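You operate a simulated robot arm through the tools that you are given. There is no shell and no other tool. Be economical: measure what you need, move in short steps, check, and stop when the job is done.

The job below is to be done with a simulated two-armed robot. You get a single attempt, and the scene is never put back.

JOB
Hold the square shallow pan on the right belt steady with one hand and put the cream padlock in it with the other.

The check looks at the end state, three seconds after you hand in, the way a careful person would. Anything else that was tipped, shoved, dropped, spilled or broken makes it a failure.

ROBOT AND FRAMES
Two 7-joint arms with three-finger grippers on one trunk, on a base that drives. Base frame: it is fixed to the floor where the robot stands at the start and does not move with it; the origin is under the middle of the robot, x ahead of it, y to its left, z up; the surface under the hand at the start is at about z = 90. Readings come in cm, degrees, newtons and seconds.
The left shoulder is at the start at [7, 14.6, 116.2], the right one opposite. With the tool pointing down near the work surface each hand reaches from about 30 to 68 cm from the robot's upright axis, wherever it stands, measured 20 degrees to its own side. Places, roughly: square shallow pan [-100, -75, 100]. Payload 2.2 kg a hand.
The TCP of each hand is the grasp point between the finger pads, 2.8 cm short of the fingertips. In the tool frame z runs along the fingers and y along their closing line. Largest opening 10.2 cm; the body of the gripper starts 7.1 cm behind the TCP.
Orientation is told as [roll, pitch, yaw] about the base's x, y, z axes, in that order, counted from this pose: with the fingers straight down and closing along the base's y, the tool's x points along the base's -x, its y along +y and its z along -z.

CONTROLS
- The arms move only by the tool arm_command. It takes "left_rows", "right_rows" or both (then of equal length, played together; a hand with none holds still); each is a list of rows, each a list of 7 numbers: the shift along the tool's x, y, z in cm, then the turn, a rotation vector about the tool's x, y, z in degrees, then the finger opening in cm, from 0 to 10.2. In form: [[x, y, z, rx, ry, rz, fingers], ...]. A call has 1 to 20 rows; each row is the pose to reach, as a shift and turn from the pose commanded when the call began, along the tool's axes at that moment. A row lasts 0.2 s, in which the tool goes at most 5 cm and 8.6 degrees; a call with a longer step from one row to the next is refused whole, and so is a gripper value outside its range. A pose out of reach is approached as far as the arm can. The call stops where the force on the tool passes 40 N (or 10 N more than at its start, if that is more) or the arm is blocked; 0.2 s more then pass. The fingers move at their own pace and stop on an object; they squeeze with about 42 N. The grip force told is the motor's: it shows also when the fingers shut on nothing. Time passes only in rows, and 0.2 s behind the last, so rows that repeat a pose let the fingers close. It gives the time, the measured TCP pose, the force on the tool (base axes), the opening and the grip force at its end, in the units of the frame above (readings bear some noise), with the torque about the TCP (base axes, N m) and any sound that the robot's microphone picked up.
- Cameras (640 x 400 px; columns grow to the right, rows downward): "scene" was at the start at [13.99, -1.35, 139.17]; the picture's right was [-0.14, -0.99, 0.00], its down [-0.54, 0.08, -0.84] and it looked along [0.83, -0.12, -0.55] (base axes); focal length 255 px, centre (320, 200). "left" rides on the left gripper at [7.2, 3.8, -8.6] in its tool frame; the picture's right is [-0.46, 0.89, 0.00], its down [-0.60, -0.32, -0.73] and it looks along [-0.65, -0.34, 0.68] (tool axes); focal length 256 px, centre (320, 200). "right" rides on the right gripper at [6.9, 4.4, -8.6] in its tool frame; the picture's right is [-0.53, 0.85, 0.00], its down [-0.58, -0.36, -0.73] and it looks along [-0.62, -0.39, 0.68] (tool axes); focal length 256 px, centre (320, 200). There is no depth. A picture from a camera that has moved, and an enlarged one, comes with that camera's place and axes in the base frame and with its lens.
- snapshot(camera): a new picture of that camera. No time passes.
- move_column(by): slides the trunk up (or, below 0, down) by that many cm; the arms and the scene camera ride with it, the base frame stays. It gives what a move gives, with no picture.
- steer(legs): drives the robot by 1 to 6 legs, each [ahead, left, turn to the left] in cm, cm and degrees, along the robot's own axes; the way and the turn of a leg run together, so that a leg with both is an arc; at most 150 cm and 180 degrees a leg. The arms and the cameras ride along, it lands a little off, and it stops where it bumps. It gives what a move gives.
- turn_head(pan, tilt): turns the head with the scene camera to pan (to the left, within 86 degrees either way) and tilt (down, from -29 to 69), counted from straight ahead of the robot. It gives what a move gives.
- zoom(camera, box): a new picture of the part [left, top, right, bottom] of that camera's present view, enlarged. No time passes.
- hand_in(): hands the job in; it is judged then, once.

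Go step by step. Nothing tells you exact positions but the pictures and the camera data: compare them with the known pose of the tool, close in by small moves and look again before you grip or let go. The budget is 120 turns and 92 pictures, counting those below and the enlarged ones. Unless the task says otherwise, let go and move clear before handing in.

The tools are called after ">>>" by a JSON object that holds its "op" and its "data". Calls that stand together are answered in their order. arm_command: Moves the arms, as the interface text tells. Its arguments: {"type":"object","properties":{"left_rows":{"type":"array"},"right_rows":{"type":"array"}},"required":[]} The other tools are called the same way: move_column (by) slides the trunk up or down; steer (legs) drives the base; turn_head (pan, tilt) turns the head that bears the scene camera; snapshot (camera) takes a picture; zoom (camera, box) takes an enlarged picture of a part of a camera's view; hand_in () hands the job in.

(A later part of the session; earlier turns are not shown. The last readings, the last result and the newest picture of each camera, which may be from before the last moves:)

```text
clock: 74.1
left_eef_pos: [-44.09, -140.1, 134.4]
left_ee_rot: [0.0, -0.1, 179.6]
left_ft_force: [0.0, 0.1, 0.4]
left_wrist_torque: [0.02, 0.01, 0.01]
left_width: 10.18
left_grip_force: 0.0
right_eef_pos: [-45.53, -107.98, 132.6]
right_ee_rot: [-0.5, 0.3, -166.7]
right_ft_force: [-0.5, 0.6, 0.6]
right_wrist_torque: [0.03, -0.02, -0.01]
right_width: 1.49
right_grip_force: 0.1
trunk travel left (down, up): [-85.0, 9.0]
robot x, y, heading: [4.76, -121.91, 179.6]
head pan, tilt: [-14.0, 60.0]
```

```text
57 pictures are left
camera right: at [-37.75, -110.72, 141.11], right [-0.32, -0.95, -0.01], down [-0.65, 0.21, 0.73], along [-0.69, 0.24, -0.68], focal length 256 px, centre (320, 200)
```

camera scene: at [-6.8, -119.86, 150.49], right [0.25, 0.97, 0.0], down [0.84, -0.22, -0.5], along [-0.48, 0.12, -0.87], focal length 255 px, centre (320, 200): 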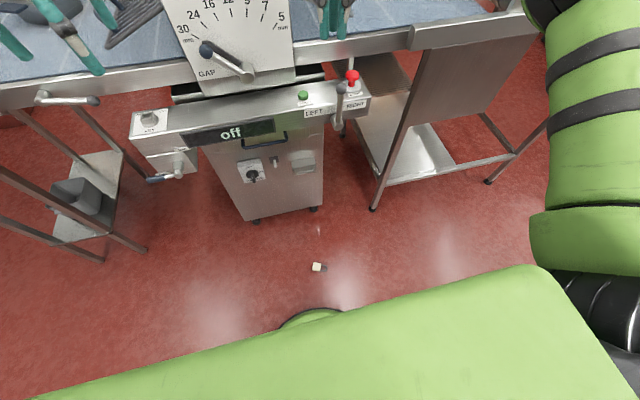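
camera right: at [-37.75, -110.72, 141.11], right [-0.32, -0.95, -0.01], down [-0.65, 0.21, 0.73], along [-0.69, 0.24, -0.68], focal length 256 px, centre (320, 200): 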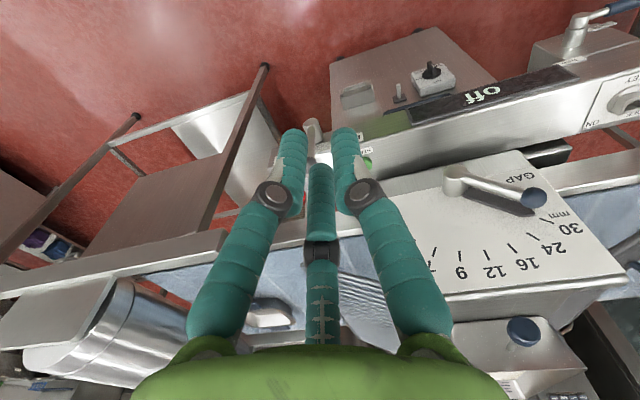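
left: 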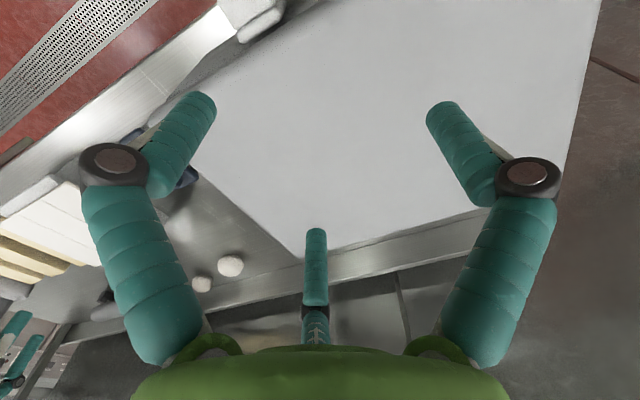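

The padlock is at about [-45.7, -111.8], lying flat with its shackle toward +y. I'll zoom to get its angle, pull the left hand in, and lower the trunk partway.

>>> {"op": "zoom", "data": {"camera": "scene", "box": [295, 250, 343, 280]}}

>>> {"op": "arm_command", "data": {"left_rows": [[3, 0, 0, 0, 0, 0, 10], [6, 0, 0, 0, 0, 0, 10], [9, 0, 0, 0, 0, 0, 10], [10, 0, 0, 0, 0, 0, 10]], "right_rows": [[0, 0, 0, 0, 0, 0, 4], [0, 0, 0, 0, 0, 0, 7], [0, 0, 0, 0, 0, 0, 7.5], [0, 0, 0, 0, 0, 0, 7.5]]}}

>>> {"op": "move_column", "data": {"by": -50}}

>>> {"op": "snapshot", "data": {"camera": "scene"}}

>>> {"op": "snapshot", "data": {"camera": "right"}}

```text
13.33 times, centred on (319, 265) of scene
camera zoom: at [-6.8, -119.86, 150.49], right [0.25, 0.97, 0.0], down [0.84, -0.22, -0.5], along [-0.48, 0.12, -0.87], focal length 3404 px, centre (333, -667)
```

zoom: 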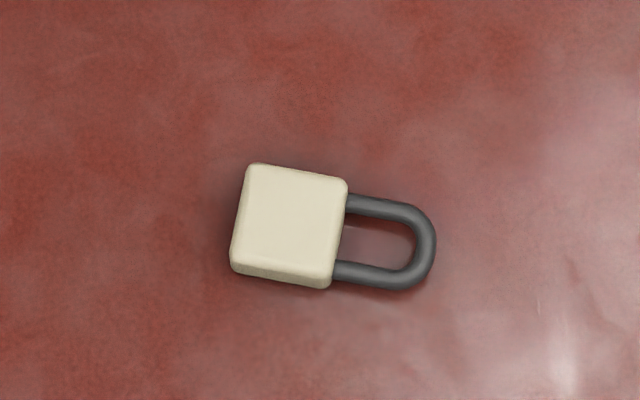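

```text
clock: 75.1
left_eef_pos: [-34.06, -140.08, 134.41]
left_ee_rot: [-0.1, -0.1, 179.7]
left_ft_force: [-0.2, -0.3, -0.1]
left_wrist_torque: [0.0, -0.02, -0.02]
left_width: 10.02
left_grip_force: 0.0
right_eef_pos: [-45.45, -107.93, 132.7]
right_ee_rot: [-0.5, 0.1, -166.6]
right_ft_force: [-0.1, -0.2, -0.8]
right_wrist_torque: [-0.02, 0.0, 0.02]
right_width: 7.48
right_grip_force: 0.1
trunk travel left (down, up): [-85.0, 9.0]
robot x, y, heading: [4.91, -121.52, 179.5]
head pan, tilt: [-14.0, 60.0]
```

```text
refused: -50 is not a number from -40 to 40
```

```text
55 pictures are left
camera scene: at [-6.77, -119.83, 150.49], right [0.25, 0.97, 0.0], down [0.84, -0.22, -0.5], along [-0.48, 0.12, -0.87], focal length 255 px, centre (320, 200)
```

scene: 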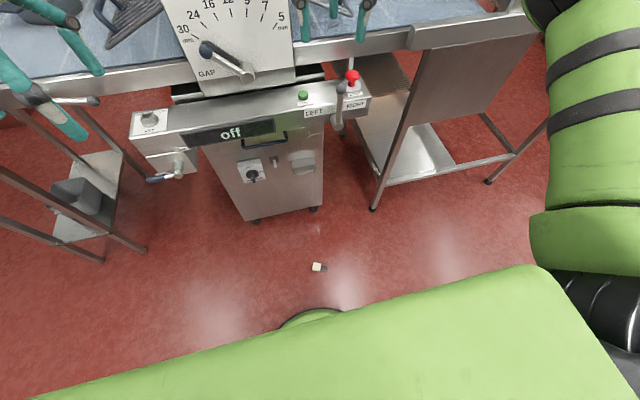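

```text
54 pictures are left
camera right: at [-37.72, -110.7, 141.12], right [-0.32, -0.95, -0.01], down [-0.65, 0.21, 0.73], along [-0.69, 0.24, -0.68], focal length 256 px, centre (320, 200)
```

right: 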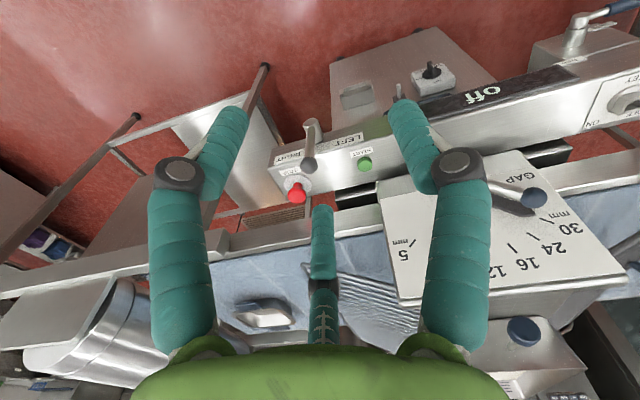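

The padlock's body is about 4.4 cm square and lies with its shackle axis at 63° from +x, so I need about +64° of yaw relative to the robot. I'll test in the air whether the left hand can do that, and lower the trunk a little.

>>> {"op": "arm_command", "data": {"left_rows": [[0, 0, 0, 0, 0, -8, 10], [0, 0, 0, 0, 0, -16, 10], [0, 0, 0, 0, 0, -24, 10], [0, 0, 0, 0, 0, -32, 10], [0, 0, 0, 0, 0, -40, 10], [0, 0, 0, 0, 0, -48, 10], [0, 0, 0, 0, 0, -56, 10], [0, 0, 0, 0, 0, -64, 10], [0, 0, 0, 0, 0, -64, 10]]}}

```text
clock: 77.1
left_eef_pos: [-34.09, -140.1, 134.38]
left_ee_rot: [0.0, 0.0, -116.2]
left_ft_force: [0.4, -0.4, 0.6]
left_wrist_torque: [0.01, 0.02, 0.02]
left_width: 10.02
left_grip_force: 0.1
right_eef_pos: [-45.36, -107.92, 132.62]
right_ee_rot: [-0.5, 0.3, -166.7]
right_ft_force: [-0.4, 0.4, 0.4]
right_wrist_torque: [0.02, 0.0, 0.02]
right_width: 7.51
right_grip_force: 0.0
trunk travel left (down, up): [-85.0, 9.0]
robot x, y, heading: [4.75, -121.1, 179.5]
head pan, tilt: [-14.0, 60.0]
```

The left hand reaches that yaw easily, so the left hand will pick up the padlock and the right will hold the pan. Shifting the robot so the padlock is in front of the left hand.

>>> {"op": "steer", "data": {"legs": [[1, -21, 0]]}}

>>> {"op": "turn_head", "data": {"pan": 50, "tilt": 40}}

>>> {"op": "snapshot", "data": {"camera": "scene"}}

```text
clock: 78.7
left_eef_pos: [-35.03, -119.23, 134.27]
left_ee_rot: [-0.1, 0.2, -116.4]
left_ft_force: [0.1, 0.1, -0.2]
left_wrist_torque: [0.07, 0.0, 0.02]
left_width: 10.0
left_grip_force: 0.1
right_eef_pos: [-46.21, -87.07, 132.82]
right_ee_rot: [-0.7, 0.3, -166.6]
right_ft_force: [0.2, -0.2, 0.5]
right_wrist_torque: [0.05, 0.01, -0.03]
right_width: 7.5
right_grip_force: 0.0
trunk travel left (down, up): [-85.0, 9.0]
robot x, y, heading: [3.45, -100.02, 179.5]
head pan, tilt: [-14.0, 60.0]
```

```text
clock: 80.1
left_eef_pos: [-34.88, -118.83, 134.35]
left_ee_rot: [-0.1, 0.0, -116.3]
left_ft_force: [0.0, 0.0, 0.1]
left_wrist_torque: [0.0, 0.03, -0.07]
left_width: 9.98
left_grip_force: 0.0
right_eef_pos: [-46.28, -86.72, 132.66]
right_ee_rot: [-0.5, 0.3, -166.6]
right_ft_force: [0.2, 0.5, -0.8]
right_wrist_torque: [0.02, -0.01, -0.02]
right_width: 7.51
right_grip_force: 0.0
trunk travel left (down, up): [-85.0, 9.0]
robot x, y, heading: [3.51, -99.72, 179.6]
head pan, tilt: [50.0, 40.0]
```

```text
53 pictures are left
camera scene: at [-6.7, -106.74, 153.16], right [-0.76, 0.65, 0.0], down [0.42, 0.49, -0.77], along [-0.5, -0.58, -0.64], focal length 255 px, centre (320, 200)
```

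scene: 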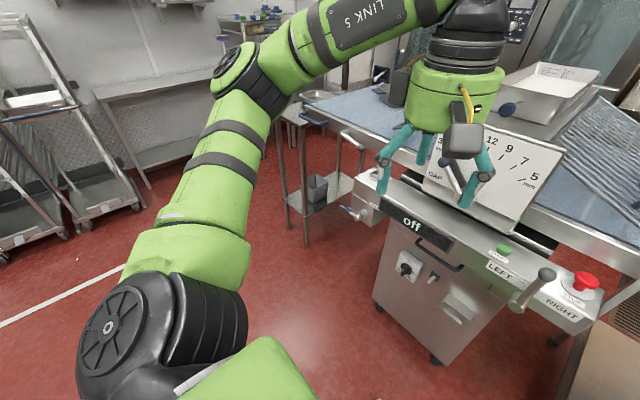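

Arms are clear of the machine handles. Lowering the trunk 40.

>>> {"op": "move_column", "data": {"by": -40}}

>>> {"op": "turn_head", "data": {"pan": 12, "tilt": 55}}

>>> {"op": "snapshot", "data": {"camera": "scene"}}

```text
clock: 83.9
left_eef_pos: [-34.82, -118.83, 94.29]
left_ee_rot: [0.0, 0.0, -116.5]
left_ft_force: [-0.2, -0.4, -0.9]
left_wrist_torque: [-0.02, 0.0, 0.0]
left_width: 10.0
left_grip_force: 0.0
right_eef_pos: [-46.18, -86.65, 92.74]
right_ee_rot: [-0.5, 0.1, -166.6]
right_ft_force: [0.0, 1.6, 0.3]
right_wrist_torque: [0.02, 0.04, 0.0]
right_width: 7.5
right_grip_force: 0.1
trunk travel left (down, up): [-45.0, 49.0]
robot x, y, heading: [3.73, -100.38, 179.5]
head pan, tilt: [50.0, 40.0]
```

```text
clock: 85.0
left_eef_pos: [-34.89, -118.8, 94.4]
left_ee_rot: [-0.2, 0.0, -116.4]
left_ft_force: [-0.2, 0.3, 0.1]
left_wrist_torque: [-0.03, 0.01, -0.03]
left_width: 9.98
left_grip_force: 0.0
right_eef_pos: [-46.23, -86.69, 92.69]
right_ee_rot: [-0.6, 0.3, -166.6]
right_ft_force: [0.6, -0.4, 0.6]
right_wrist_torque: [0.02, 0.03, 0.04]
right_width: 7.47
right_grip_force: 0.2
trunk travel left (down, up): [-45.0, 49.0]
robot x, y, heading: [3.44, -100.54, 179.6]
head pan, tilt: [12.0, 55.0]
```

```text
52 pictures are left
camera scene: at [-8.24, -101.71, 111.09], right [-0.2, 0.98, 0.0], down [0.8, 0.16, -0.57], along [-0.56, -0.12, -0.82], focal length 255 px, centre (320, 200)
```

scene: 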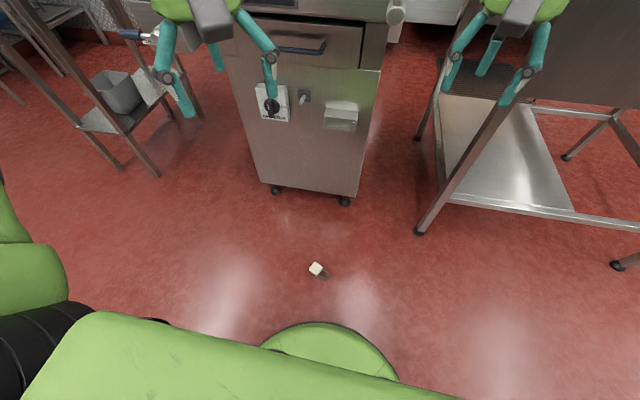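

>>> {"op": "move_column", "data": {"by": -40}}

>>> {"op": "arm_command", "data": {"left_rows": [[-3.5, -3, 3, 0, 0, 0, 7.5], [-5, -6, 6, 0, 0, 0, 7.5], [-6.3, -8, 10, 0, 0, 0, 7.5], [-6.3, -8, 14, 0, 0, 0, 7.5], [-6.3, -8, 14, 0, 0, 0, 7.5]]}}

>>> {"op": "snapshot", "data": {"camera": "left"}}

>>> {"op": "snapshot", "data": {"camera": "scene"}}

```text
clock: 88.8
left_eef_pos: [-35.12, -118.85, 54.38]
left_ee_rot: [-0.1, 0.0, -116.4]
left_ft_force: [-0.8, 0.3, 0.4]
left_wrist_torque: [0.0, 0.03, -0.04]
left_width: 9.98
left_grip_force: 0.1
right_eef_pos: [-46.4, -86.79, 52.63]
right_ee_rot: [-0.5, 0.3, -166.6]
right_ft_force: [0.5, -0.9, -0.1]
right_wrist_torque: [0.02, 0.03, 0.02]
right_width: 7.48
right_grip_force: 0.0
trunk travel left (down, up): [-5.0, 89.0]
robot x, y, heading: [3.47, -100.28, 179.7]
head pan, tilt: [12.0, 55.0]
```

```text
refused: row 1 steps farther than a row can; nothing moved
```

```text
51 pictures are left
camera left: at [-28.45, -114.13, 63.06], right [0.59, -0.81, 0.0], down [-0.55, -0.4, 0.73], along [-0.59, -0.43, -0.68], focal length 256 px, centre (320, 200)
```

left: 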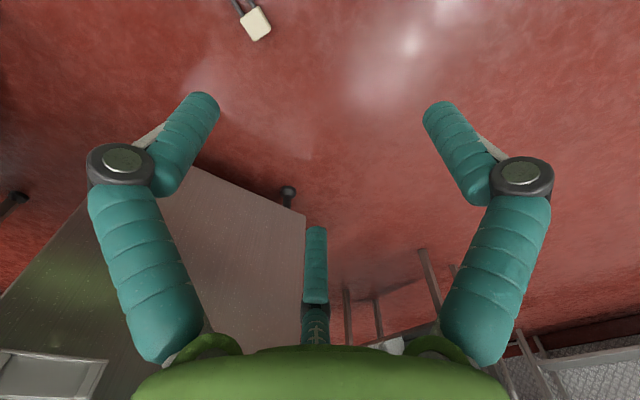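

```text
50 pictures are left
camera scene: at [-8.23, -101.7, 71.1], right [-0.2, 0.98, 0.0], down [0.8, 0.16, -0.57], along [-0.56, -0.11, -0.82], focal length 255 px, centre (320, 200)
```

scene: 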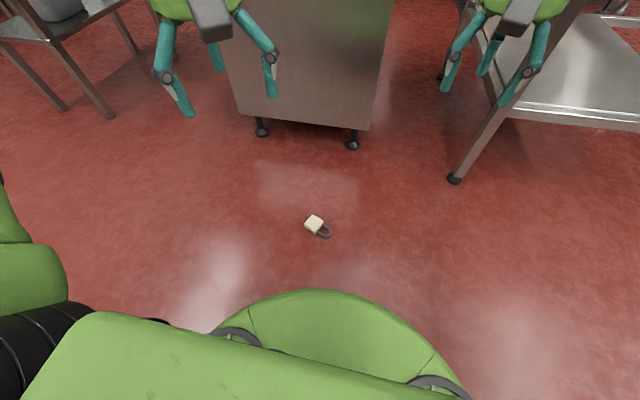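

Padlock at about [-46.5, -111.3]. Moving the left hand above it and part way down.

>>> {"op": "arm_command", "data": {"left_rows": [[0.2, -2, 3, 0, 0, 0, 8], [0.5, -4, 6, 0, 0, 0, 8], [0.8, -6, 9, 0, 0, 0, 8], [1, -8, 12, 0, 0, 0, 8], [1.2, -10, 15, 0, 0, 0, 8], [1.4, -12, 18, 0, 0, 0, 8], [1.65, -13.5, 21, 0, 0, 0, 8], [1.65, -13.5, 24, 0, 0, 0, 8], [1.65, -13.5, 27, 0, 0, 0, 8], [1.65, -13.5, 30, 0, 0, 0, 8], [1.65, -13.5, 30, 0, 0, 0, 8]]}}

>>> {"op": "snapshot", "data": {"camera": "left"}}

```text
clock: 91.2
left_eef_pos: [-46.33, -111.21, 24.09]
left_ee_rot: [-0.1, 0.1, -116.3]
left_ft_force: [-0.4, -0.3, -0.1]
left_wrist_torque: [0.03, 0.03, 0.03]
left_width: 8.02
left_grip_force: 0.0
right_eef_pos: [-46.27, -86.64, 52.8]
right_ee_rot: [-0.4, 0.4, -166.7]
right_ft_force: [0.4, -0.2, 0.6]
right_wrist_torque: [0.0, -0.02, 0.0]
right_width: 7.49
right_grip_force: 0.1
trunk travel left (down, up): [-5.0, 89.0]
robot x, y, heading: [3.56, -100.68, 179.6]
head pan, tilt: [12.0, 55.0]
```

```text
49 pictures are left
camera left: at [-39.86, -106.67, 32.86], right [0.59, -0.81, 0.0], down [-0.55, -0.4, 0.73], along [-0.59, -0.43, -0.68], focal length 256 px, centre (320, 200)
```

left: 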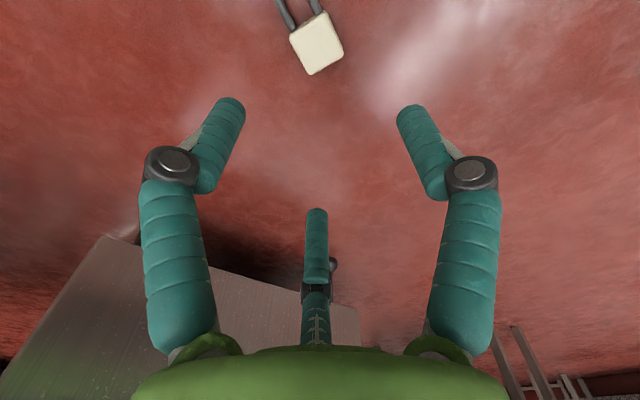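

>>> {"op": "arm_command", "data": {"left_rows": [[-0.3, -0.2, 3, 0, 0, -2, 8], [-0.5, -0.4, 6, 0, 0, -4, 8], [-0.7, -0.5, 9, 0, 0, -4, 8], [-0.7, -0.5, 12, 0, 0, -4, 8], [-0.7, -0.5, 12, 0, 0, -4, 8]]}}

>>> {"op": "snapshot", "data": {"camera": "left"}}

>>> {"op": "zoom", "data": {"camera": "scene", "box": [240, 140, 400, 260]}}

```text
clock: 92.4
left_eef_pos: [-47.2, -111.97, 12.25]
left_ee_rot: [-0.1, 0.0, -112.4]
left_ft_force: [-0.2, 0.6, -0.8]
left_wrist_torque: [-0.01, 0.02, 0.0]
left_width: 7.98
left_grip_force: 0.1
right_eef_pos: [-46.29, -86.67, 52.6]
right_ee_rot: [-0.5, 0.3, -166.7]
right_ft_force: [-0.1, 0.3, 0.1]
right_wrist_torque: [0.0, 0.02, -0.03]
right_width: 7.48
right_grip_force: 0.1
trunk travel left (down, up): [-5.0, 89.0]
robot x, y, heading: [3.58, -100.07, 179.6]
head pan, tilt: [12.0, 55.0]
```

```text
48 pictures are left
camera left: at [-41.06, -106.77, 21.05], right [0.64, -0.77, 0.0], down [-0.52, -0.44, 0.73], along [-0.56, -0.47, -0.68], focal length 256 px, centre (320, 200)
```

left: 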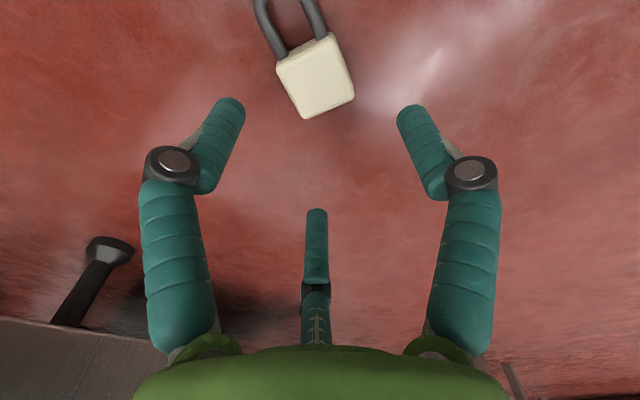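

```text
3.33 times, centred on (320, 200) of scene
camera zoom: at [-8.24, -101.7, 71.09], right [-0.2, 0.98, 0.0], down [0.8, 0.16, -0.57], along [-0.56, -0.11, -0.82], focal length 851 px, centre (320, 200)
```

zoom: 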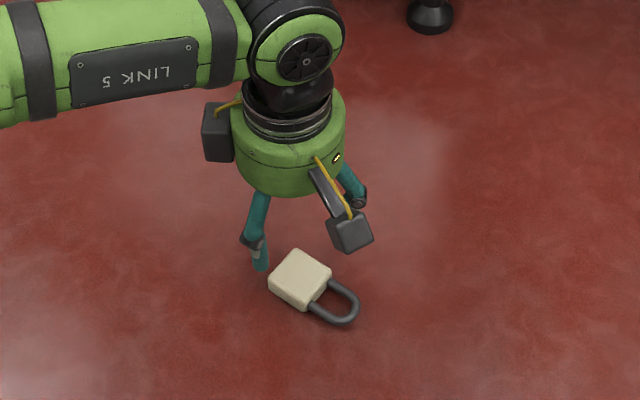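

Centred within 0.5 cm and yaw-aligned. Descending to just above the floor.

>>> {"op": "arm_command", "data": {"left_rows": [[0.5, 0, 2, 0, 0, 0, 8], [0.5, 0, 4, 0, 0, 0, 8], [0.5, 0, 6, 0, 0, 0, 8], [0.5, 0, 7.5, 0, 0, 0, 8], [0.5, 0, 8.4, 0, 0, 0, 8], [0.5, 0, 8.9, 0, 0, 0, 8], [0.5, 0, 8.9, 0, 0, 0, 8]]}}

>>> {"op": "snapshot", "data": {"camera": "left"}}

```text
clock: 94.0
left_eef_pos: [-46.88, -111.14, 3.38]
left_ee_rot: [-0.1, 0.0, -112.3]
left_ft_force: [0.2, -0.2, 0.2]
left_wrist_torque: [0.01, 0.01, 0.03]
left_width: 8.04
left_grip_force: 0.0
right_eef_pos: [-46.38, -86.66, 52.68]
right_ee_rot: [-0.4, 0.2, -166.6]
right_ft_force: [-0.2, -0.4, 0.4]
right_wrist_torque: [0.0, -0.01, -0.01]
right_width: 7.49
right_grip_force: 0.0
trunk travel left (down, up): [-5.0, 89.0]
robot x, y, heading: [3.74, -100.08, 179.6]
head pan, tilt: [12.0, 55.0]
```

```text
46 pictures are left
camera left: at [-40.77, -106.07, 12.11], right [0.64, -0.77, 0.0], down [-0.52, -0.44, 0.73], along [-0.56, -0.47, -0.68], focal length 256 px, centre (320, 200)
```

left: 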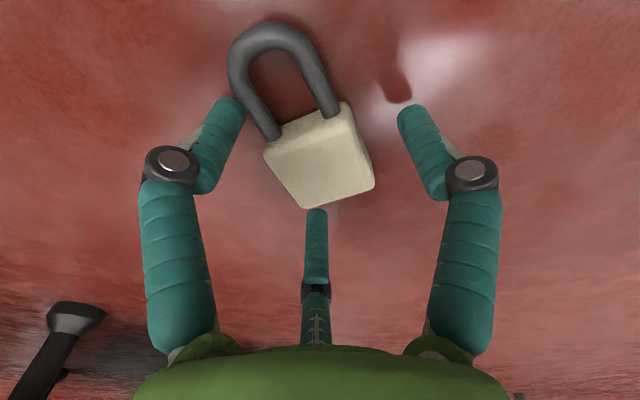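

Aligned on the body. Closing.

>>> {"op": "arm_command", "data": {"left_rows": [[0, 0, 0, 0, 0, 0, 6], [0, 0, 0, 0, 0, 0, 4.5], [0, 0, 0, 0, 0, 0, 3], [0, 0, 0, 0, 0, 0, 2], [0, 0, 0, 0, 0, 0, 2]]}}

>>> {"op": "snapshot", "data": {"camera": "left"}}

```text
clock: 95.2
left_eef_pos: [-46.91, -111.27, 3.43]
left_ee_rot: [-0.1, 0.0, -112.4]
left_ft_force: [0.9, 1.3, 1.3]
left_wrist_torque: [-0.01, -0.03, -0.02]
left_width: 5.35
left_grip_force: 42.1
right_eef_pos: [-46.32, -86.66, 52.6]
right_ee_rot: [-0.4, 0.3, -166.6]
right_ft_force: [0.0, 0.1, 0.5]
right_wrist_torque: [0.02, 0.0, 0.01]
right_width: 7.47
right_grip_force: 0.0
trunk travel left (down, up): [-5.0, 89.0]
robot x, y, heading: [3.67, -100.53, 179.6]
head pan, tilt: [12.0, 55.0]
```

```text
45 pictures are left
camera left: at [-40.77, -106.07, 12.14], right [0.64, -0.77, 0.0], down [-0.52, -0.44, 0.73], along [-0.56, -0.47, -0.68], focal length 256 px, centre (320, 200)
```

left: 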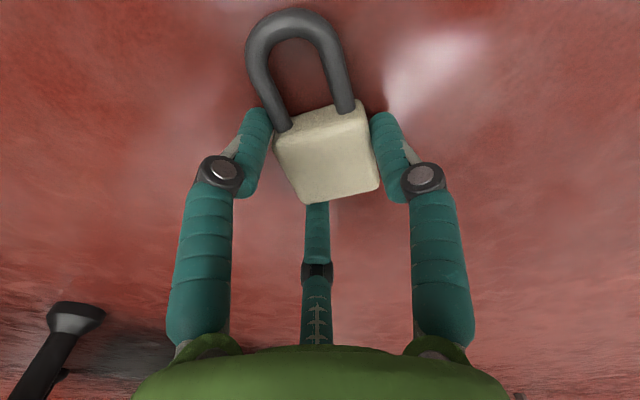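

Width 5.35 suggests a skewed grip. I'll look closer before deciding.

>>> {"op": "zoom", "data": {"camera": "left", "box": [200, 0, 440, 230]}}

>>> {"op": "zoom", "data": {"camera": "scene", "box": [270, 180, 370, 255]}}

```text
1.74 times, centred on (320, 115) of left
camera zoom: at [-40.77, -106.07, 12.14], right [0.64, -0.77, 0.0], down [-0.52, -0.44, 0.73], along [-0.56, -0.47, -0.68], focal length 445 px, centre (320, 348)
```

zoom: 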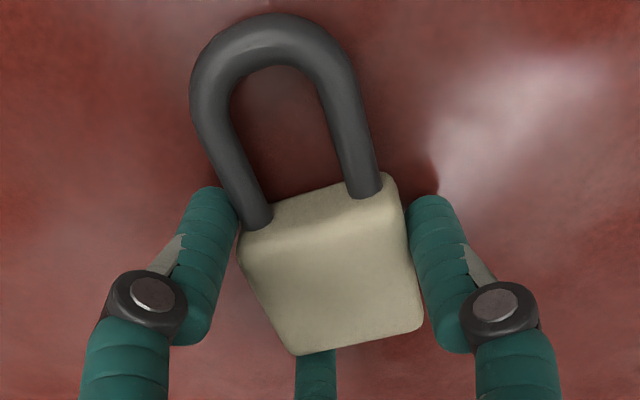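

```text
5.33 times, centred on (320, 218) of scene
camera zoom: at [-8.23, -101.7, 71.09], right [-0.2, 0.98, 0.0], down [0.8, 0.16, -0.57], along [-0.56, -0.11, -0.82], focal length 1362 px, centre (320, 107)
```

zoom: 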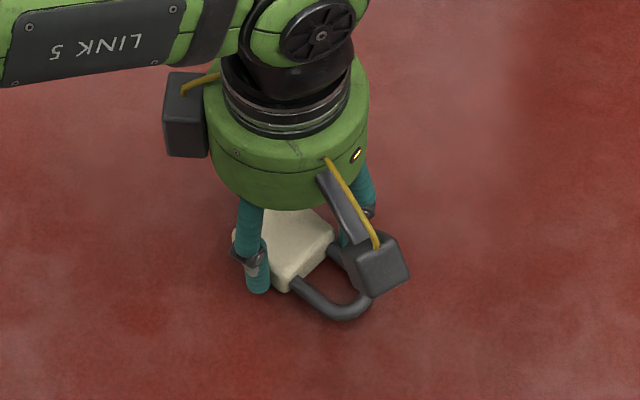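

The lock seems caught between the visible finger pads, slightly skewed. I'll test the hold with a small lift and look.

>>> {"op": "arm_command", "data": {"left_rows": [[0, 0, -0.5, 0, 0, 0, 2], [0, 0, -1.5, 0, 0, 0, 2], [0, 0, -3, 0, 0, 0, 2], [0, 0, -3, 0, 0, 0, 2], [0, 0, -3, 0, 0, 0, 2]]}}

>>> {"op": "snapshot", "data": {"camera": "left"}}

>>> {"op": "snapshot", "data": {"camera": "right"}}

```text
clock: 96.4
left_eef_pos: [-46.99, -111.22, 6.6]
left_ee_rot: [0.0, 0.0, -112.3]
left_ft_force: [0.0, -0.3, -1.4]
left_wrist_torque: [0.01, 0.03, -0.01]
left_width: 5.38
left_grip_force: 41.8
right_eef_pos: [-46.38, -86.63, 52.65]
right_ee_rot: [-0.5, 0.3, -166.6]
right_ft_force: [-0.1, 0.0, 0.0]
right_wrist_torque: [0.01, 0.0, 0.0]
right_width: 7.49
right_grip_force: 0.2
trunk travel left (down, up): [-5.0, 89.0]
robot x, y, heading: [3.53, -100.06, 179.4]
head pan, tilt: [12.0, 55.0]
```

```text
42 pictures are left
camera left: at [-40.83, -106.13, 15.21], right [0.64, -0.77, 0.0], down [-0.52, -0.44, 0.73], along [-0.56, -0.47, -0.68], focal length 256 px, centre (320, 200)
```

left: 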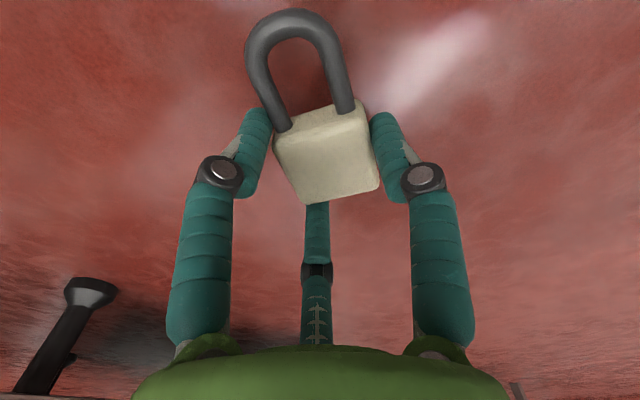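

```text
41 pictures are left
camera right: at [-38.55, -89.46, 61.1], right [-0.32, -0.95, -0.01], down [-0.65, 0.21, 0.73], along [-0.69, 0.24, -0.68], focal length 256 px, centre (320, 200)
```

right: 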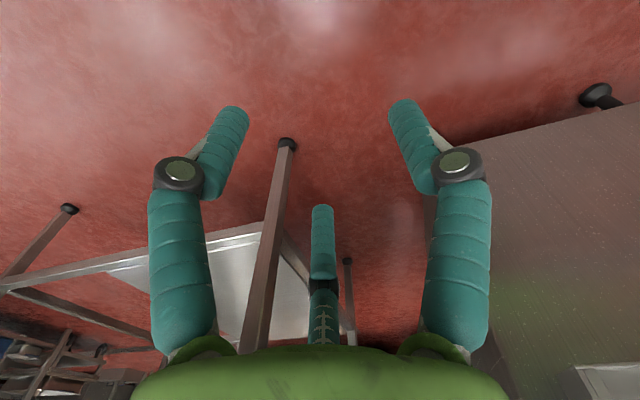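

The lock lifts, but it sits skewed between the visible pads: they actually close along the camera's horizontal. I'll set it back down, open, turn 17° to square the pads to the body, and grip again.

>>> {"op": "arm_command", "data": {"left_rows": [[0, 0, 1.5, 0, 0, 0, 2], [0, 0, 2.9, 0, 0, 0, 2], [0, 0, 2.95, 0, 0, 0, 4.5], [0, 0, 2.95, 0, 0, 0, 6.5], [0, 0, 2.95, 0, 0, 0, 7.5], [-0.3, 0.1, 2.95, 0, 0, -6, 7.5], [-0.5, 0.2, 2.95, 0, 0, -12, 7.5], [-0.73, 0.2, 2.95, 0, 0, -17, 7.5], [-0.73, 0.2, 2.95, 0, 0, -17, 7.5]]}}

>>> {"op": "snapshot", "data": {"camera": "left"}}

```text
clock: 98.4
left_eef_pos: [-47.07, -112.12, 3.41]
left_ee_rot: [-0.1, 0.0, -95.2]
left_ft_force: [-0.4, 0.2, 0.5]
left_wrist_torque: [0.01, -0.02, -0.02]
left_width: 7.49
left_grip_force: 0.2
right_eef_pos: [-46.19, -86.73, 52.51]
right_ee_rot: [-0.5, 0.3, -166.6]
right_ft_force: [0.5, -1.1, -0.3]
right_wrist_torque: [0.0, 0.01, 0.01]
right_width: 7.49
right_grip_force: 0.0
trunk travel left (down, up): [-5.0, 89.0]
robot x, y, heading: [3.76, -100.09, 179.5]
head pan, tilt: [12.0, 55.0]
```

```text
40 pictures are left
camera left: at [-42.71, -105.35, 12.21], right [0.84, -0.54, 0.0], down [-0.37, -0.57, 0.73], along [-0.4, -0.61, -0.68], focal length 256 px, centre (320, 200)
```

left: 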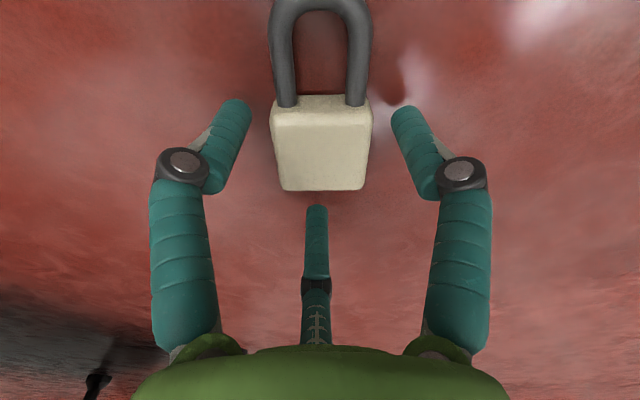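

Now the body is square between the two pads. Closing and lifting a little.

>>> {"op": "arm_command", "data": {"left_rows": [[0, 0, 0, 0, 0, 0, 6], [0, 0, 0, 0, 0, 0, 4.5], [0, 0, 0, 0, 0, 0, 3], [0, 0, 0, 0, 0, 0, 2], [0, 0, 0, 0, 0, 0, 2], [0, 0, -1, 0, 0, 0, 2], [0, 0, -3, 0, 0, 0, 2], [0, 0, -5, 0, 0, 0, 2]]}}

>>> {"op": "snapshot", "data": {"camera": "left"}}

```text
clock: 100.2
left_eef_pos: [-47.1, -112.07, 8.67]
left_ee_rot: [-0.1, 0.0, -95.4]
left_ft_force: [0.8, 0.3, -0.6]
left_wrist_torque: [0.0, 0.02, 0.04]
left_width: 5.41
left_grip_force: 42.3
right_eef_pos: [-46.31, -86.73, 52.79]
right_ee_rot: [-0.4, 0.3, -166.6]
right_ft_force: [0.1, -0.5, 0.3]
right_wrist_torque: [-0.02, 0.0, -0.01]
right_width: 7.52
right_grip_force: 0.1
trunk travel left (down, up): [-5.0, 89.0]
robot x, y, heading: [3.78, -100.21, 179.7]
head pan, tilt: [12.0, 55.0]
```

```text
39 pictures are left
camera left: at [-42.72, -105.33, 17.39], right [0.84, -0.55, 0.0], down [-0.37, -0.57, 0.73], along [-0.4, -0.61, -0.68], focal length 256 px, centre (320, 200)
```

left: 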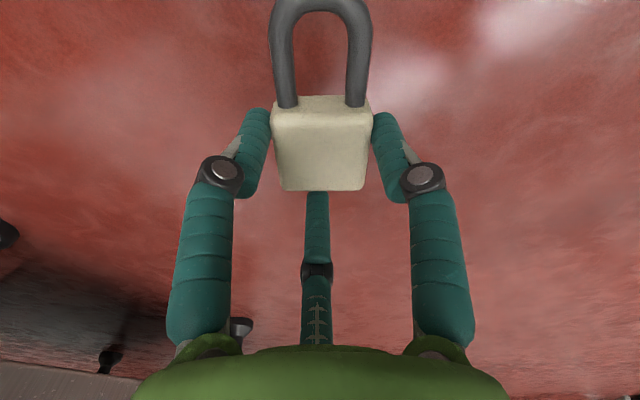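

Held squarely. Lifting gently with a small sideways shake to test it before raising the trunk.

>>> {"op": "arm_command", "data": {"left_rows": [[0, 0, -3, 0, 0, 0, 2], [3, 0, -5, 0, 0, 0, 2], [0, 3, -7, 0, 0, 0, 2], [-3, 0, -9, 0, 0, 0, 2], [0, 0, -12, 0, 0, 0, 2], [0, 0, -16, 0, 0, 0, 2], [0, 0, -20, 0, 0, 0, 2], [0, 0, -24, 0, 0, 0, 2], [0, 0, -28, 0, 0, 0, 2], [0, 0, -32, 0, 0, 0, 2], [0, 0, -36, 0, 0, 0, 2], [0, 0, -40, 0, 0, 0, 2]]}}

>>> {"op": "snapshot", "data": {"camera": "left"}}

```text
clock: 102.8
left_eef_pos: [-46.97, -111.85, 48.39]
left_ee_rot: [0.0, 0.1, -95.2]
left_ft_force: [0.0, -0.9, -1.2]
left_wrist_torque: [-0.02, -0.03, -0.01]
left_width: 5.37
left_grip_force: 41.8
right_eef_pos: [-46.21, -86.63, 52.6]
right_ee_rot: [-0.5, 0.2, -166.5]
right_ft_force: [0.0, -0.6, -0.1]
right_wrist_torque: [0.0, 0.01, -0.02]
right_width: 7.5
right_grip_force: 0.1
trunk travel left (down, up): [-5.0, 89.0]
robot x, y, heading: [3.61, -100.09, 179.6]
head pan, tilt: [12.0, 55.0]
```

```text
38 pictures are left
camera left: at [-42.6, -105.16, 57.24], right [0.84, -0.55, 0.0], down [-0.37, -0.57, 0.73], along [-0.4, -0.61, -0.68], focal length 256 px, centre (320, 200)
```

left: 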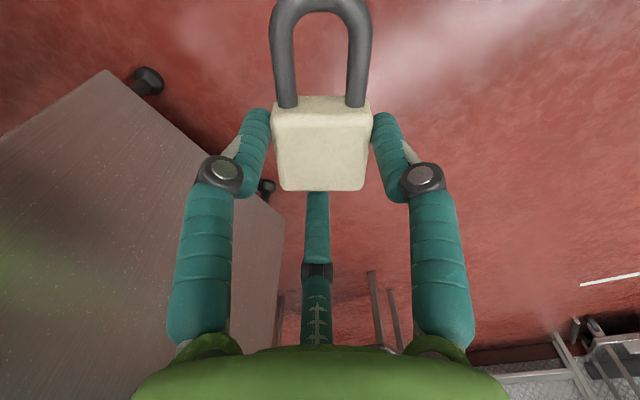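

Firm. Retracting the left hand to the same place as on the way down, then raising the trunk.

>>> {"op": "arm_command", "data": {"left_rows": [[-1, 2, 0, 0, 0, 0, 2], [-2, 4, 0, 0, 0, 0, 2], [-3, 6, 0, 0, 0, 0, 2], [-4, 8, -1, 0, 0, 0, 2], [-5, 10, -3, 0, 0, 0, 2], [-5.9, 12.3, -5, 0, 0, 0, 2], [-5.9, 12.3, -6, 0, 0, 0, 2]]}}

>>> {"op": "move_column", "data": {"by": 40}}

>>> {"op": "move_column", "data": {"by": 40}}

>>> {"op": "snapshot", "data": {"camera": "left"}}

```text
clock: 104.4
left_eef_pos: [-35.15, -119.14, 54.61]
left_ee_rot: [0.0, 0.1, -95.4]
left_ft_force: [-0.2, -0.2, -2.8]
left_wrist_torque: [0.01, -0.01, 0.04]
left_width: 5.34
left_grip_force: 42.0
right_eef_pos: [-46.32, -86.69, 52.64]
right_ee_rot: [-0.5, 0.2, -166.6]
right_ft_force: [1.4, 0.0, -0.7]
right_wrist_torque: [-0.03, 0.0, -0.01]
right_width: 7.49
right_grip_force: 0.0
trunk travel left (down, up): [-5.0, 89.0]
robot x, y, heading: [3.65, -100.21, 179.4]
head pan, tilt: [12.0, 55.0]
```

```text
clock: 108.2
left_eef_pos: [-35.19, -119.12, 94.56]
left_ee_rot: [-0.2, 0.0, -95.4]
left_ft_force: [-1.0, 1.2, -1.0]
left_wrist_torque: [-0.03, 0.0, 0.01]
left_width: 5.34
left_grip_force: 42.1
right_eef_pos: [-46.25, -86.77, 92.61]
right_ee_rot: [-0.5, 0.3, -166.6]
right_ft_force: [-0.5, 0.2, -0.2]
right_wrist_torque: [0.0, 0.01, -0.02]
right_width: 7.5
right_grip_force: 0.0
trunk travel left (down, up): [-45.0, 49.0]
robot x, y, heading: [3.23, -99.69, 179.7]
head pan, tilt: [12.0, 55.0]
```

```text
clock: 112.0
left_eef_pos: [-35.26, -119.1, 134.59]
left_ee_rot: [-0.1, -0.1, -95.4]
left_ft_force: [-0.9, -0.4, -0.9]
left_wrist_torque: [-0.03, -0.04, -0.03]
left_width: 5.37
left_grip_force: 42.0
right_eef_pos: [-46.27, -86.68, 132.53]
right_ee_rot: [-0.5, 0.3, -166.7]
right_ft_force: [-0.4, -0.2, -0.1]
right_wrist_torque: [0.0, 0.04, -0.03]
right_width: 7.49
right_grip_force: 0.1
trunk travel left (down, up): [-85.0, 9.0]
robot x, y, heading: [3.72, -99.83, 179.8]
head pan, tilt: [12.0, 55.0]
```

```text
37 pictures are left
camera left: at [-30.86, -112.39, 143.28], right [0.84, -0.55, 0.0], down [-0.37, -0.57, 0.73], along [-0.4, -0.61, -0.68], focal length 256 px, centre (320, 200)
```

left: 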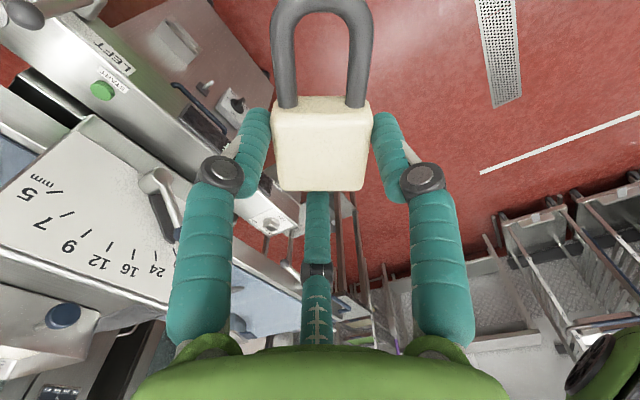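

Secure. Raising the trunk to its top and driving sideways in line with the pan, then part way forward.

>>> {"op": "move_column", "data": {"by": 8}}

>>> {"op": "steer", "data": {"legs": [[0, -18, 0], [0, -18, 0], [20, 0, 0]]}}

>>> {"op": "turn_head", "data": {"pan": 0, "tilt": 40}}

>>> {"op": "snapshot", "data": {"camera": "scene"}}

```text
clock: 113.2
left_eef_pos: [-35.32, -119.12, 142.54]
left_ee_rot: [-0.1, 0.0, -95.3]
left_ft_force: [0.2, -0.7, -0.5]
left_wrist_torque: [0.0, 0.01, 0.0]
left_width: 5.33
left_grip_force: 42.1
right_eef_pos: [-46.39, -86.6, 140.61]
right_ee_rot: [-0.5, 0.3, -166.6]
right_ft_force: [-0.3, 0.3, 0.2]
right_wrist_torque: [0.02, 0.01, 0.0]
right_width: 7.49
right_grip_force: 0.1
trunk travel left (down, up): [-93.0, 1.0]
robot x, y, heading: [3.55, -100.11, 179.7]
head pan, tilt: [12.0, 55.0]
```

```text
clock: 117.0
left_eef_pos: [-54.58, -83.46, 142.78]
left_ee_rot: [-0.2, -0.1, -95.2]
left_ft_force: [0.3, -0.3, -0.9]
left_wrist_torque: [0.01, 0.08, -0.01]
left_width: 5.36
left_grip_force: 41.7
right_eef_pos: [-65.79, -51.21, 140.96]
right_ee_rot: [-0.5, 0.0, -166.4]
right_ft_force: [-0.3, 0.7, 0.1]
right_wrist_torque: [-0.01, 0.08, -0.02]
right_width: 7.5
right_grip_force: 0.1
trunk travel left (down, up): [-93.0, 1.0]
robot x, y, heading: [-16.38, -64.73, 179.8]
head pan, tilt: [12.0, 55.0]
```

```text
clock: 117.8
left_eef_pos: [-54.95, -83.44, 142.63]
left_ee_rot: [-0.1, 0.1, -95.2]
left_ft_force: [0.5, -0.5, -0.9]
left_wrist_torque: [0.02, 0.0, 0.02]
left_width: 5.36
left_grip_force: 42.1
right_eef_pos: [-66.21, -51.1, 140.72]
right_ee_rot: [-0.6, 0.3, -166.4]
right_ft_force: [-0.1, -0.7, -0.1]
right_wrist_torque: [-0.02, 0.03, -0.02]
right_width: 7.53
right_grip_force: 0.0
trunk travel left (down, up): [-93.0, 1.0]
robot x, y, heading: [-16.47, -64.15, 179.6]
head pan, tilt: [0.0, 40.0]
```

```text
36 pictures are left
camera scene: at [-29.58, -64.51, 161.16], right [0.0, 1.0, 0.0], down [0.64, 0.0, -0.77], along [-0.77, 0.0, -0.64], focal length 255 px, centre (320, 200)
```

scene: 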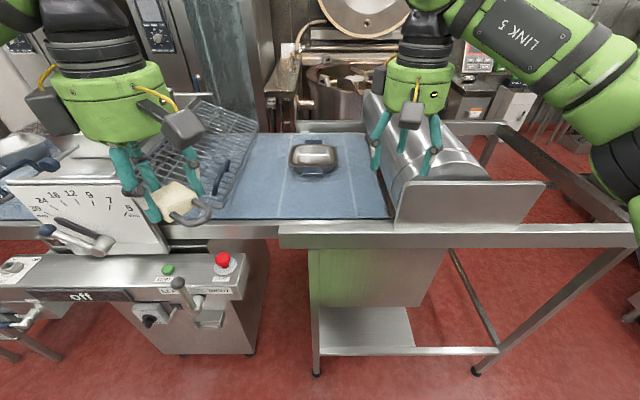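

The pan is around [-106, -66, 115]. The right hand would pass near the roller, so I'll pull it in and turn it before driving closer.

>>> {"op": "arm_command", "data": {"right_rows": [[1.2, 2.2, 0, 0, 0, -3, 9], [2.4, 4.4, 0, 0, 0, -6, 10], [3.6, 6.6, 0, 0, 0, -9, 10], [4.8, 8.8, 0, 0, 0, -12, 10], [6, 11, 0, 0, 0, -15, 10], [7.2, 13, 0, 0, 0, -18, 10], [7.2, 13, 0, 0, 0, -18, 10]]}}

>>> {"op": "steer", "data": {"legs": [[13, 0, 0], [13, 0, 0]]}}

>>> {"op": "turn_head", "data": {"pan": 0, "tilt": 45}}

>>> {"op": "snapshot", "data": {"camera": "scene"}}

>>> {"op": "snapshot", "data": {"camera": "right"}}

```text
clock: 119.4
left_eef_pos: [-55.19, -83.39, 142.58]
left_ee_rot: [-0.1, 0.0, -95.3]
left_ft_force: [0.1, -0.6, -0.5]
left_wrist_torque: [-0.03, -0.02, 0.01]
left_width: 5.35
left_grip_force: 42.1
right_eef_pos: [-56.31, -62.17, 140.47]
right_ee_rot: [-0.4, 0.3, -148.5]
right_ft_force: [-0.8, 0.5, 0.2]
right_wrist_torque: [-0.01, -0.03, -0.01]
right_width: 9.99
right_grip_force: 0.0
trunk travel left (down, up): [-93.0, 1.0]
robot x, y, heading: [-16.43, -64.42, 179.7]
head pan, tilt: [0.0, 40.0]
```

```text
clock: 121.5
left_eef_pos: [-80.45, -83.27, 142.85]
left_ee_rot: [-0.3, 0.0, -95.2]
left_ft_force: [0.6, 0.1, -0.3]
left_wrist_torque: [-0.05, 0.03, 0.02]
left_width: 5.38
left_grip_force: 42.2
right_eef_pos: [-81.72, -62.17, 140.64]
right_ee_rot: [-0.5, 0.2, -148.3]
right_ft_force: [0.6, -1.1, 0.7]
right_wrist_torque: [-0.02, 0.02, 0.0]
right_width: 10.01
right_grip_force: 0.2
trunk travel left (down, up): [-93.0, 1.0]
robot x, y, heading: [-42.49, -64.23, 179.7]
head pan, tilt: [0.0, 40.0]
```

```text
clock: 122.2
left_eef_pos: [-80.82, -83.38, 142.54]
left_ee_rot: [-0.2, 0.0, -95.3]
left_ft_force: [-0.7, -0.7, -0.7]
left_wrist_torque: [-0.02, 0.0, 0.01]
left_width: 5.32
left_grip_force: 42.3
right_eef_pos: [-81.83, -62.05, 140.54]
right_ee_rot: [-0.4, 0.3, -148.2]
right_ft_force: [0.3, -0.2, -0.3]
right_wrist_torque: [0.02, -0.01, 0.0]
right_width: 10.01
right_grip_force: 0.2
trunk travel left (down, up): [-93.0, 1.0]
robot x, y, heading: [-42.11, -64.23, 179.9]
head pan, tilt: [0.0, 45.0]
```

```text
35 pictures are left
camera scene: at [-54.88, -64.38, 160.45], right [0.0, 1.0, 0.0], down [0.71, 0.0, -0.71], along [-0.71, 0.0, -0.71], focal length 255 px, centre (320, 200)
```

scene: 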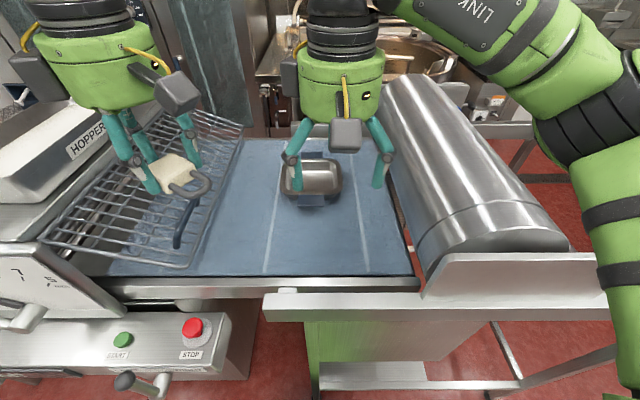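

```text
34 pictures are left
camera right: at [-73.62, -62.32, 149.04], right [-0.01, -1.0, -0.01], down [-0.68, 0.0, 0.73], along [-0.73, 0.01, -0.68], focal length 256 px, centre (320, 200)
```

right: 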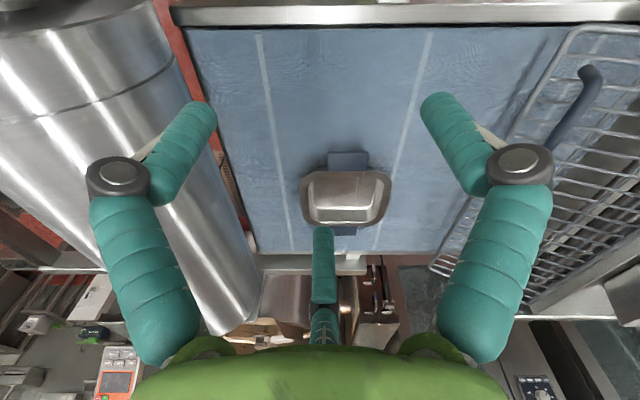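

The pan is seen well: rim centre about [-106, -66.5, 118], near tab at x≈-98.5. I'll bring the right hand down towards the near tab, fingers closed and tilted back 30° to leave room for the left hand, to press and steady the pan.

>>> {"op": "arm_command", "data": {"right_rows": [[-2, -0.7, 0, 3.2, -5.1, 0, 8], [-4, -1.4, 1, 6.4, -10.2, 0, 5], [-6, -2, 3, 9.6, -15.3, 0, 3], [-8, -2.7, 5.5, 12.8, -20.4, 0, 1], [-9.9, -3.3, 8, 15.8, -25.5, 0, 0], [-9.9, -3.3, 10.5, 15.8, -25.5, 0, 0], [-9.9, -3.3, 10.5, 15.8, -25.5, 0, 0]]}}

>>> {"op": "snapshot", "data": {"camera": "right"}}

>>> {"op": "snapshot", "data": {"camera": "scene"}}

```text
clock: 123.8
left_eef_pos: [-80.87, -83.36, 142.55]
left_ee_rot: [-0.1, 0.0, -95.2]
left_ft_force: [-0.7, 0.1, -0.8]
left_wrist_torque: [0.03, -0.01, -0.01]
left_width: 5.37
left_grip_force: 42.2
right_eef_pos: [-92.13, -64.34, 129.85]
right_ee_rot: [-17.3, -24.9, -144.2]
right_ft_force: [-0.1, -0.4, 0.8]
right_wrist_torque: [-0.02, -0.01, -0.03]
right_width: 0.25
right_grip_force: 30.9
trunk travel left (down, up): [-93.0, 1.0]
robot x, y, heading: [-42.45, -64.7, 180.1]
head pan, tilt: [0.0, 45.0]
```

```text
33 pictures are left
camera right: at [-80.71, -64.59, 133.09], right [-0.01, -1.0, 0.0], down [-0.23, 0.0, 0.97], along [-0.97, 0.01, -0.23], focal length 256 px, centre (320, 200)
```

right: 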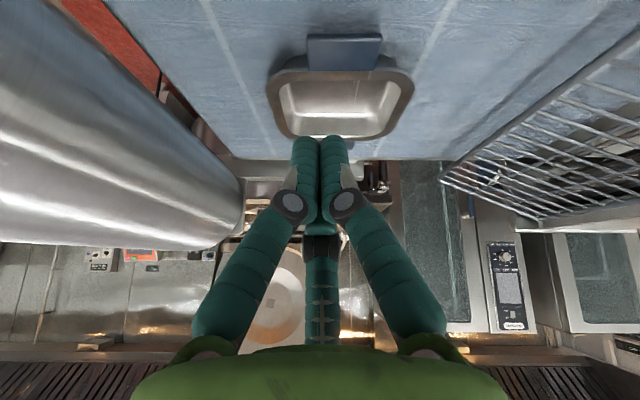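

```text
32 pictures are left
camera scene: at [-55.1, -64.38, 160.43], right [0.0, 1.0, 0.0], down [0.71, 0.0, -0.71], along [-0.71, 0.0, -0.71], focal length 255 px, centre (320, 200)
```

scene: 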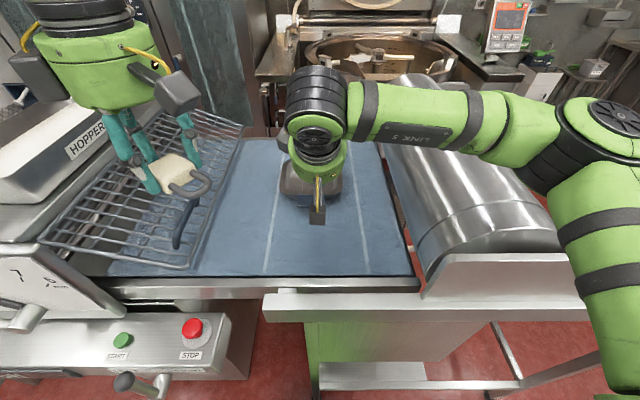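

The tilted view shows the pan is a bit farther and lower: rim centre about [-110.5, -67, 113], with the tab near x≈-101. I'll turn the left hand so its camera is away from the right hand, and test its reach above the pan.

>>> {"op": "arm_command", "data": {"left_rows": [[0, -2.1, 0, 0, 0, 7.4, 2], [0, -4.2, 0, 0, 0, 14.8, 2], [0, -6.3, 0, 0, 0, 22.2, 2], [0, -8.4, 0, 0, 0, 29.6, 2], [0, -10.5, 0, 0, 0, 37, 2], [0, -12.6, 0, 0, 0, 44.4, 2], [0, -14.7, 0, 0, 0, 51.8, 2], [1.8, -16.8, 1, 0, 0, 59.2, 2], [3.6, -18.9, 2, 0, 0, 66.6, 2], [5.4, -21, 3, 0, 0, 74, 2], [7.2, -23.1, 4, 0, 0, 81.4, 2], [9, -25.2, 5, 0, 0, 88.8, 2], [10.8, -27.3, 6.5, 0, 0, 96.2, 2], [12.4, -29.2, 8, 0, 0, 103, 2], [12.4, -29.2, 8, 0, 0, 103, 2]]}}

>>> {"op": "snapshot", "data": {"camera": "left"}}

>>> {"op": "snapshot", "data": {"camera": "scene"}}

```text
clock: 127.0
left_eef_pos: [-103.0, -71.19, 134.21]
left_ee_rot: [0.0, -0.1, 162.3]
left_ft_force: [0.4, 1.0, -0.9]
left_wrist_torque: [0.02, -0.02, -0.01]
left_width: 5.37
left_grip_force: 42.1
left hand out of reach, approached as far as the arm can: row 11, 12, 13, 14, 15
right_eef_pos: [-92.1, -64.45, 129.91]
right_ee_rot: [-17.2, -24.8, -144.3]
right_ft_force: [-0.1, 0.4, -0.9]
right_wrist_torque: [0.0, 0.0, -0.01]
right_width: 0.23
right_grip_force: 31.5
trunk travel left (down, up): [-93.0, 1.0]
robot x, y, heading: [-42.11, -64.42, 180.0]
head pan, tilt: [0.0, 45.0]
```

```text
31 pictures are left
camera left: at [-97.3, -77.18, 142.91], right [-0.71, -0.7, 0.0], down [-0.48, 0.48, 0.73], along [-0.52, 0.52, -0.68], focal length 256 px, centre (320, 200)
```

left: 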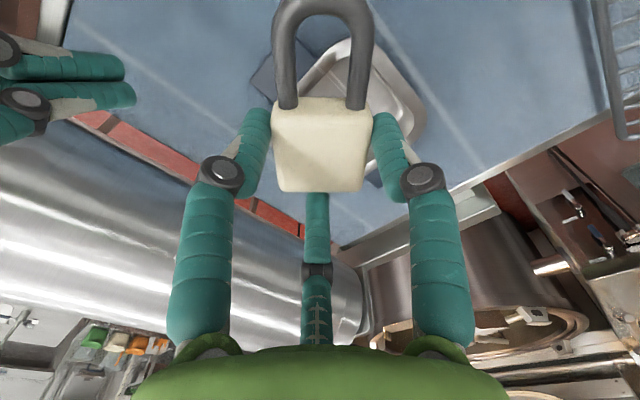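

```text
30 pictures are left
camera scene: at [-55.06, -64.42, 160.44], right [0.0, 1.0, 0.0], down [0.71, 0.0, -0.71], along [-0.71, 0.0, -0.71], focal length 255 px, centre (320, 200)
```

scene: 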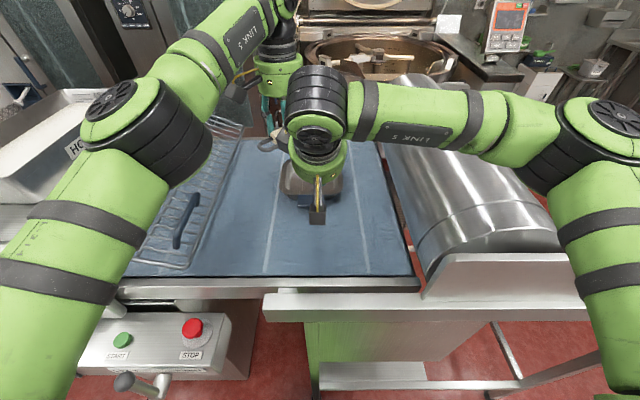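

The left hand is at its reach limit here. I'll pull the right hand up and back, then shift the base right and forward (keeping clear of the stand's leg) so the pan is straight ahead of the left shoulder.

>>> {"op": "arm_command", "data": {"right_rows": [[0, 0, -3, 0, 0, 0, 0], [0, 0, -6, 0, 0, 0, 0], [0, 0, -9, 0, 0, 0, 0], [0, 0, -12, 0, 0, 0, 0], [0, 0, -12, 0, 0, 0, 0]]}}

>>> {"op": "steer", "data": {"legs": [[0, -12, 0], [5, 0, 0]]}}

>>> {"op": "snapshot", "data": {"camera": "scene"}}

```text
clock: 128.2
left_eef_pos: [-102.89, -71.09, 134.23]
left_ee_rot: [0.0, 0.0, 162.4]
left_ft_force: [-0.6, 0.5, -1.8]
left_wrist_torque: [0.02, 0.02, 0.02]
left_width: 5.34
left_grip_force: 42.1
right_eef_pos: [-86.27, -64.66, 140.19]
right_ee_rot: [-17.2, -24.8, -144.3]
right_ft_force: [0.3, 0.5, 0.8]
right_wrist_torque: [-0.01, -0.02, 0.01]
right_width: 0.17
right_grip_force: 31.6
trunk travel left (down, up): [-93.0, 1.0]
robot x, y, heading: [-42.16, -64.49, 179.6]
head pan, tilt: [0.0, 45.0]
```

```text
clock: 130.2
left_eef_pos: [-107.95, -59.31, 134.0]
left_ee_rot: [-0.2, 0.0, 162.4]
left_ft_force: [-0.2, -0.4, -1.3]
left_wrist_torque: [-0.02, -0.06, -0.01]
left_width: 5.37
left_grip_force: 42.1
right_eef_pos: [-91.13, -52.67, 140.05]
right_ee_rot: [-17.4, -24.6, -144.4]
right_ft_force: [-0.3, 0.6, -0.5]
right_wrist_torque: [0.01, -0.04, -0.01]
right_width: 0.19
right_grip_force: 31.2
trunk travel left (down, up): [-93.0, 1.0]
robot x, y, heading: [-46.13, -52.17, 179.8]
head pan, tilt: [0.0, 45.0]
stopped in leg 2: the robot was blocked; the commanded pose is now the measured one
```

```text
29 pictures are left
camera scene: at [-60.09, -52.44, 160.41], right [0.01, 1.0, 0.0], down [0.71, 0.0, -0.71], along [-0.71, 0.01, -0.71], focal length 255 px, centre (320, 200)
```

scene: 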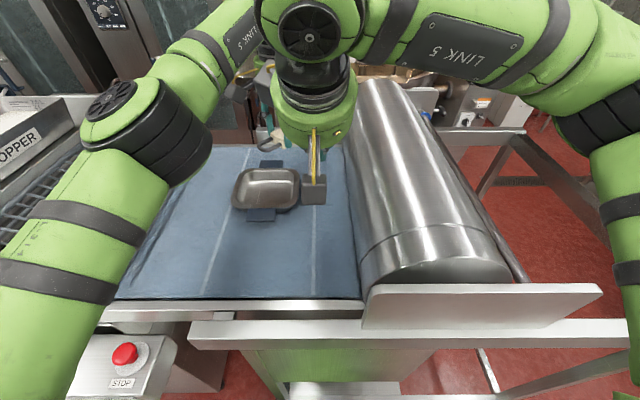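

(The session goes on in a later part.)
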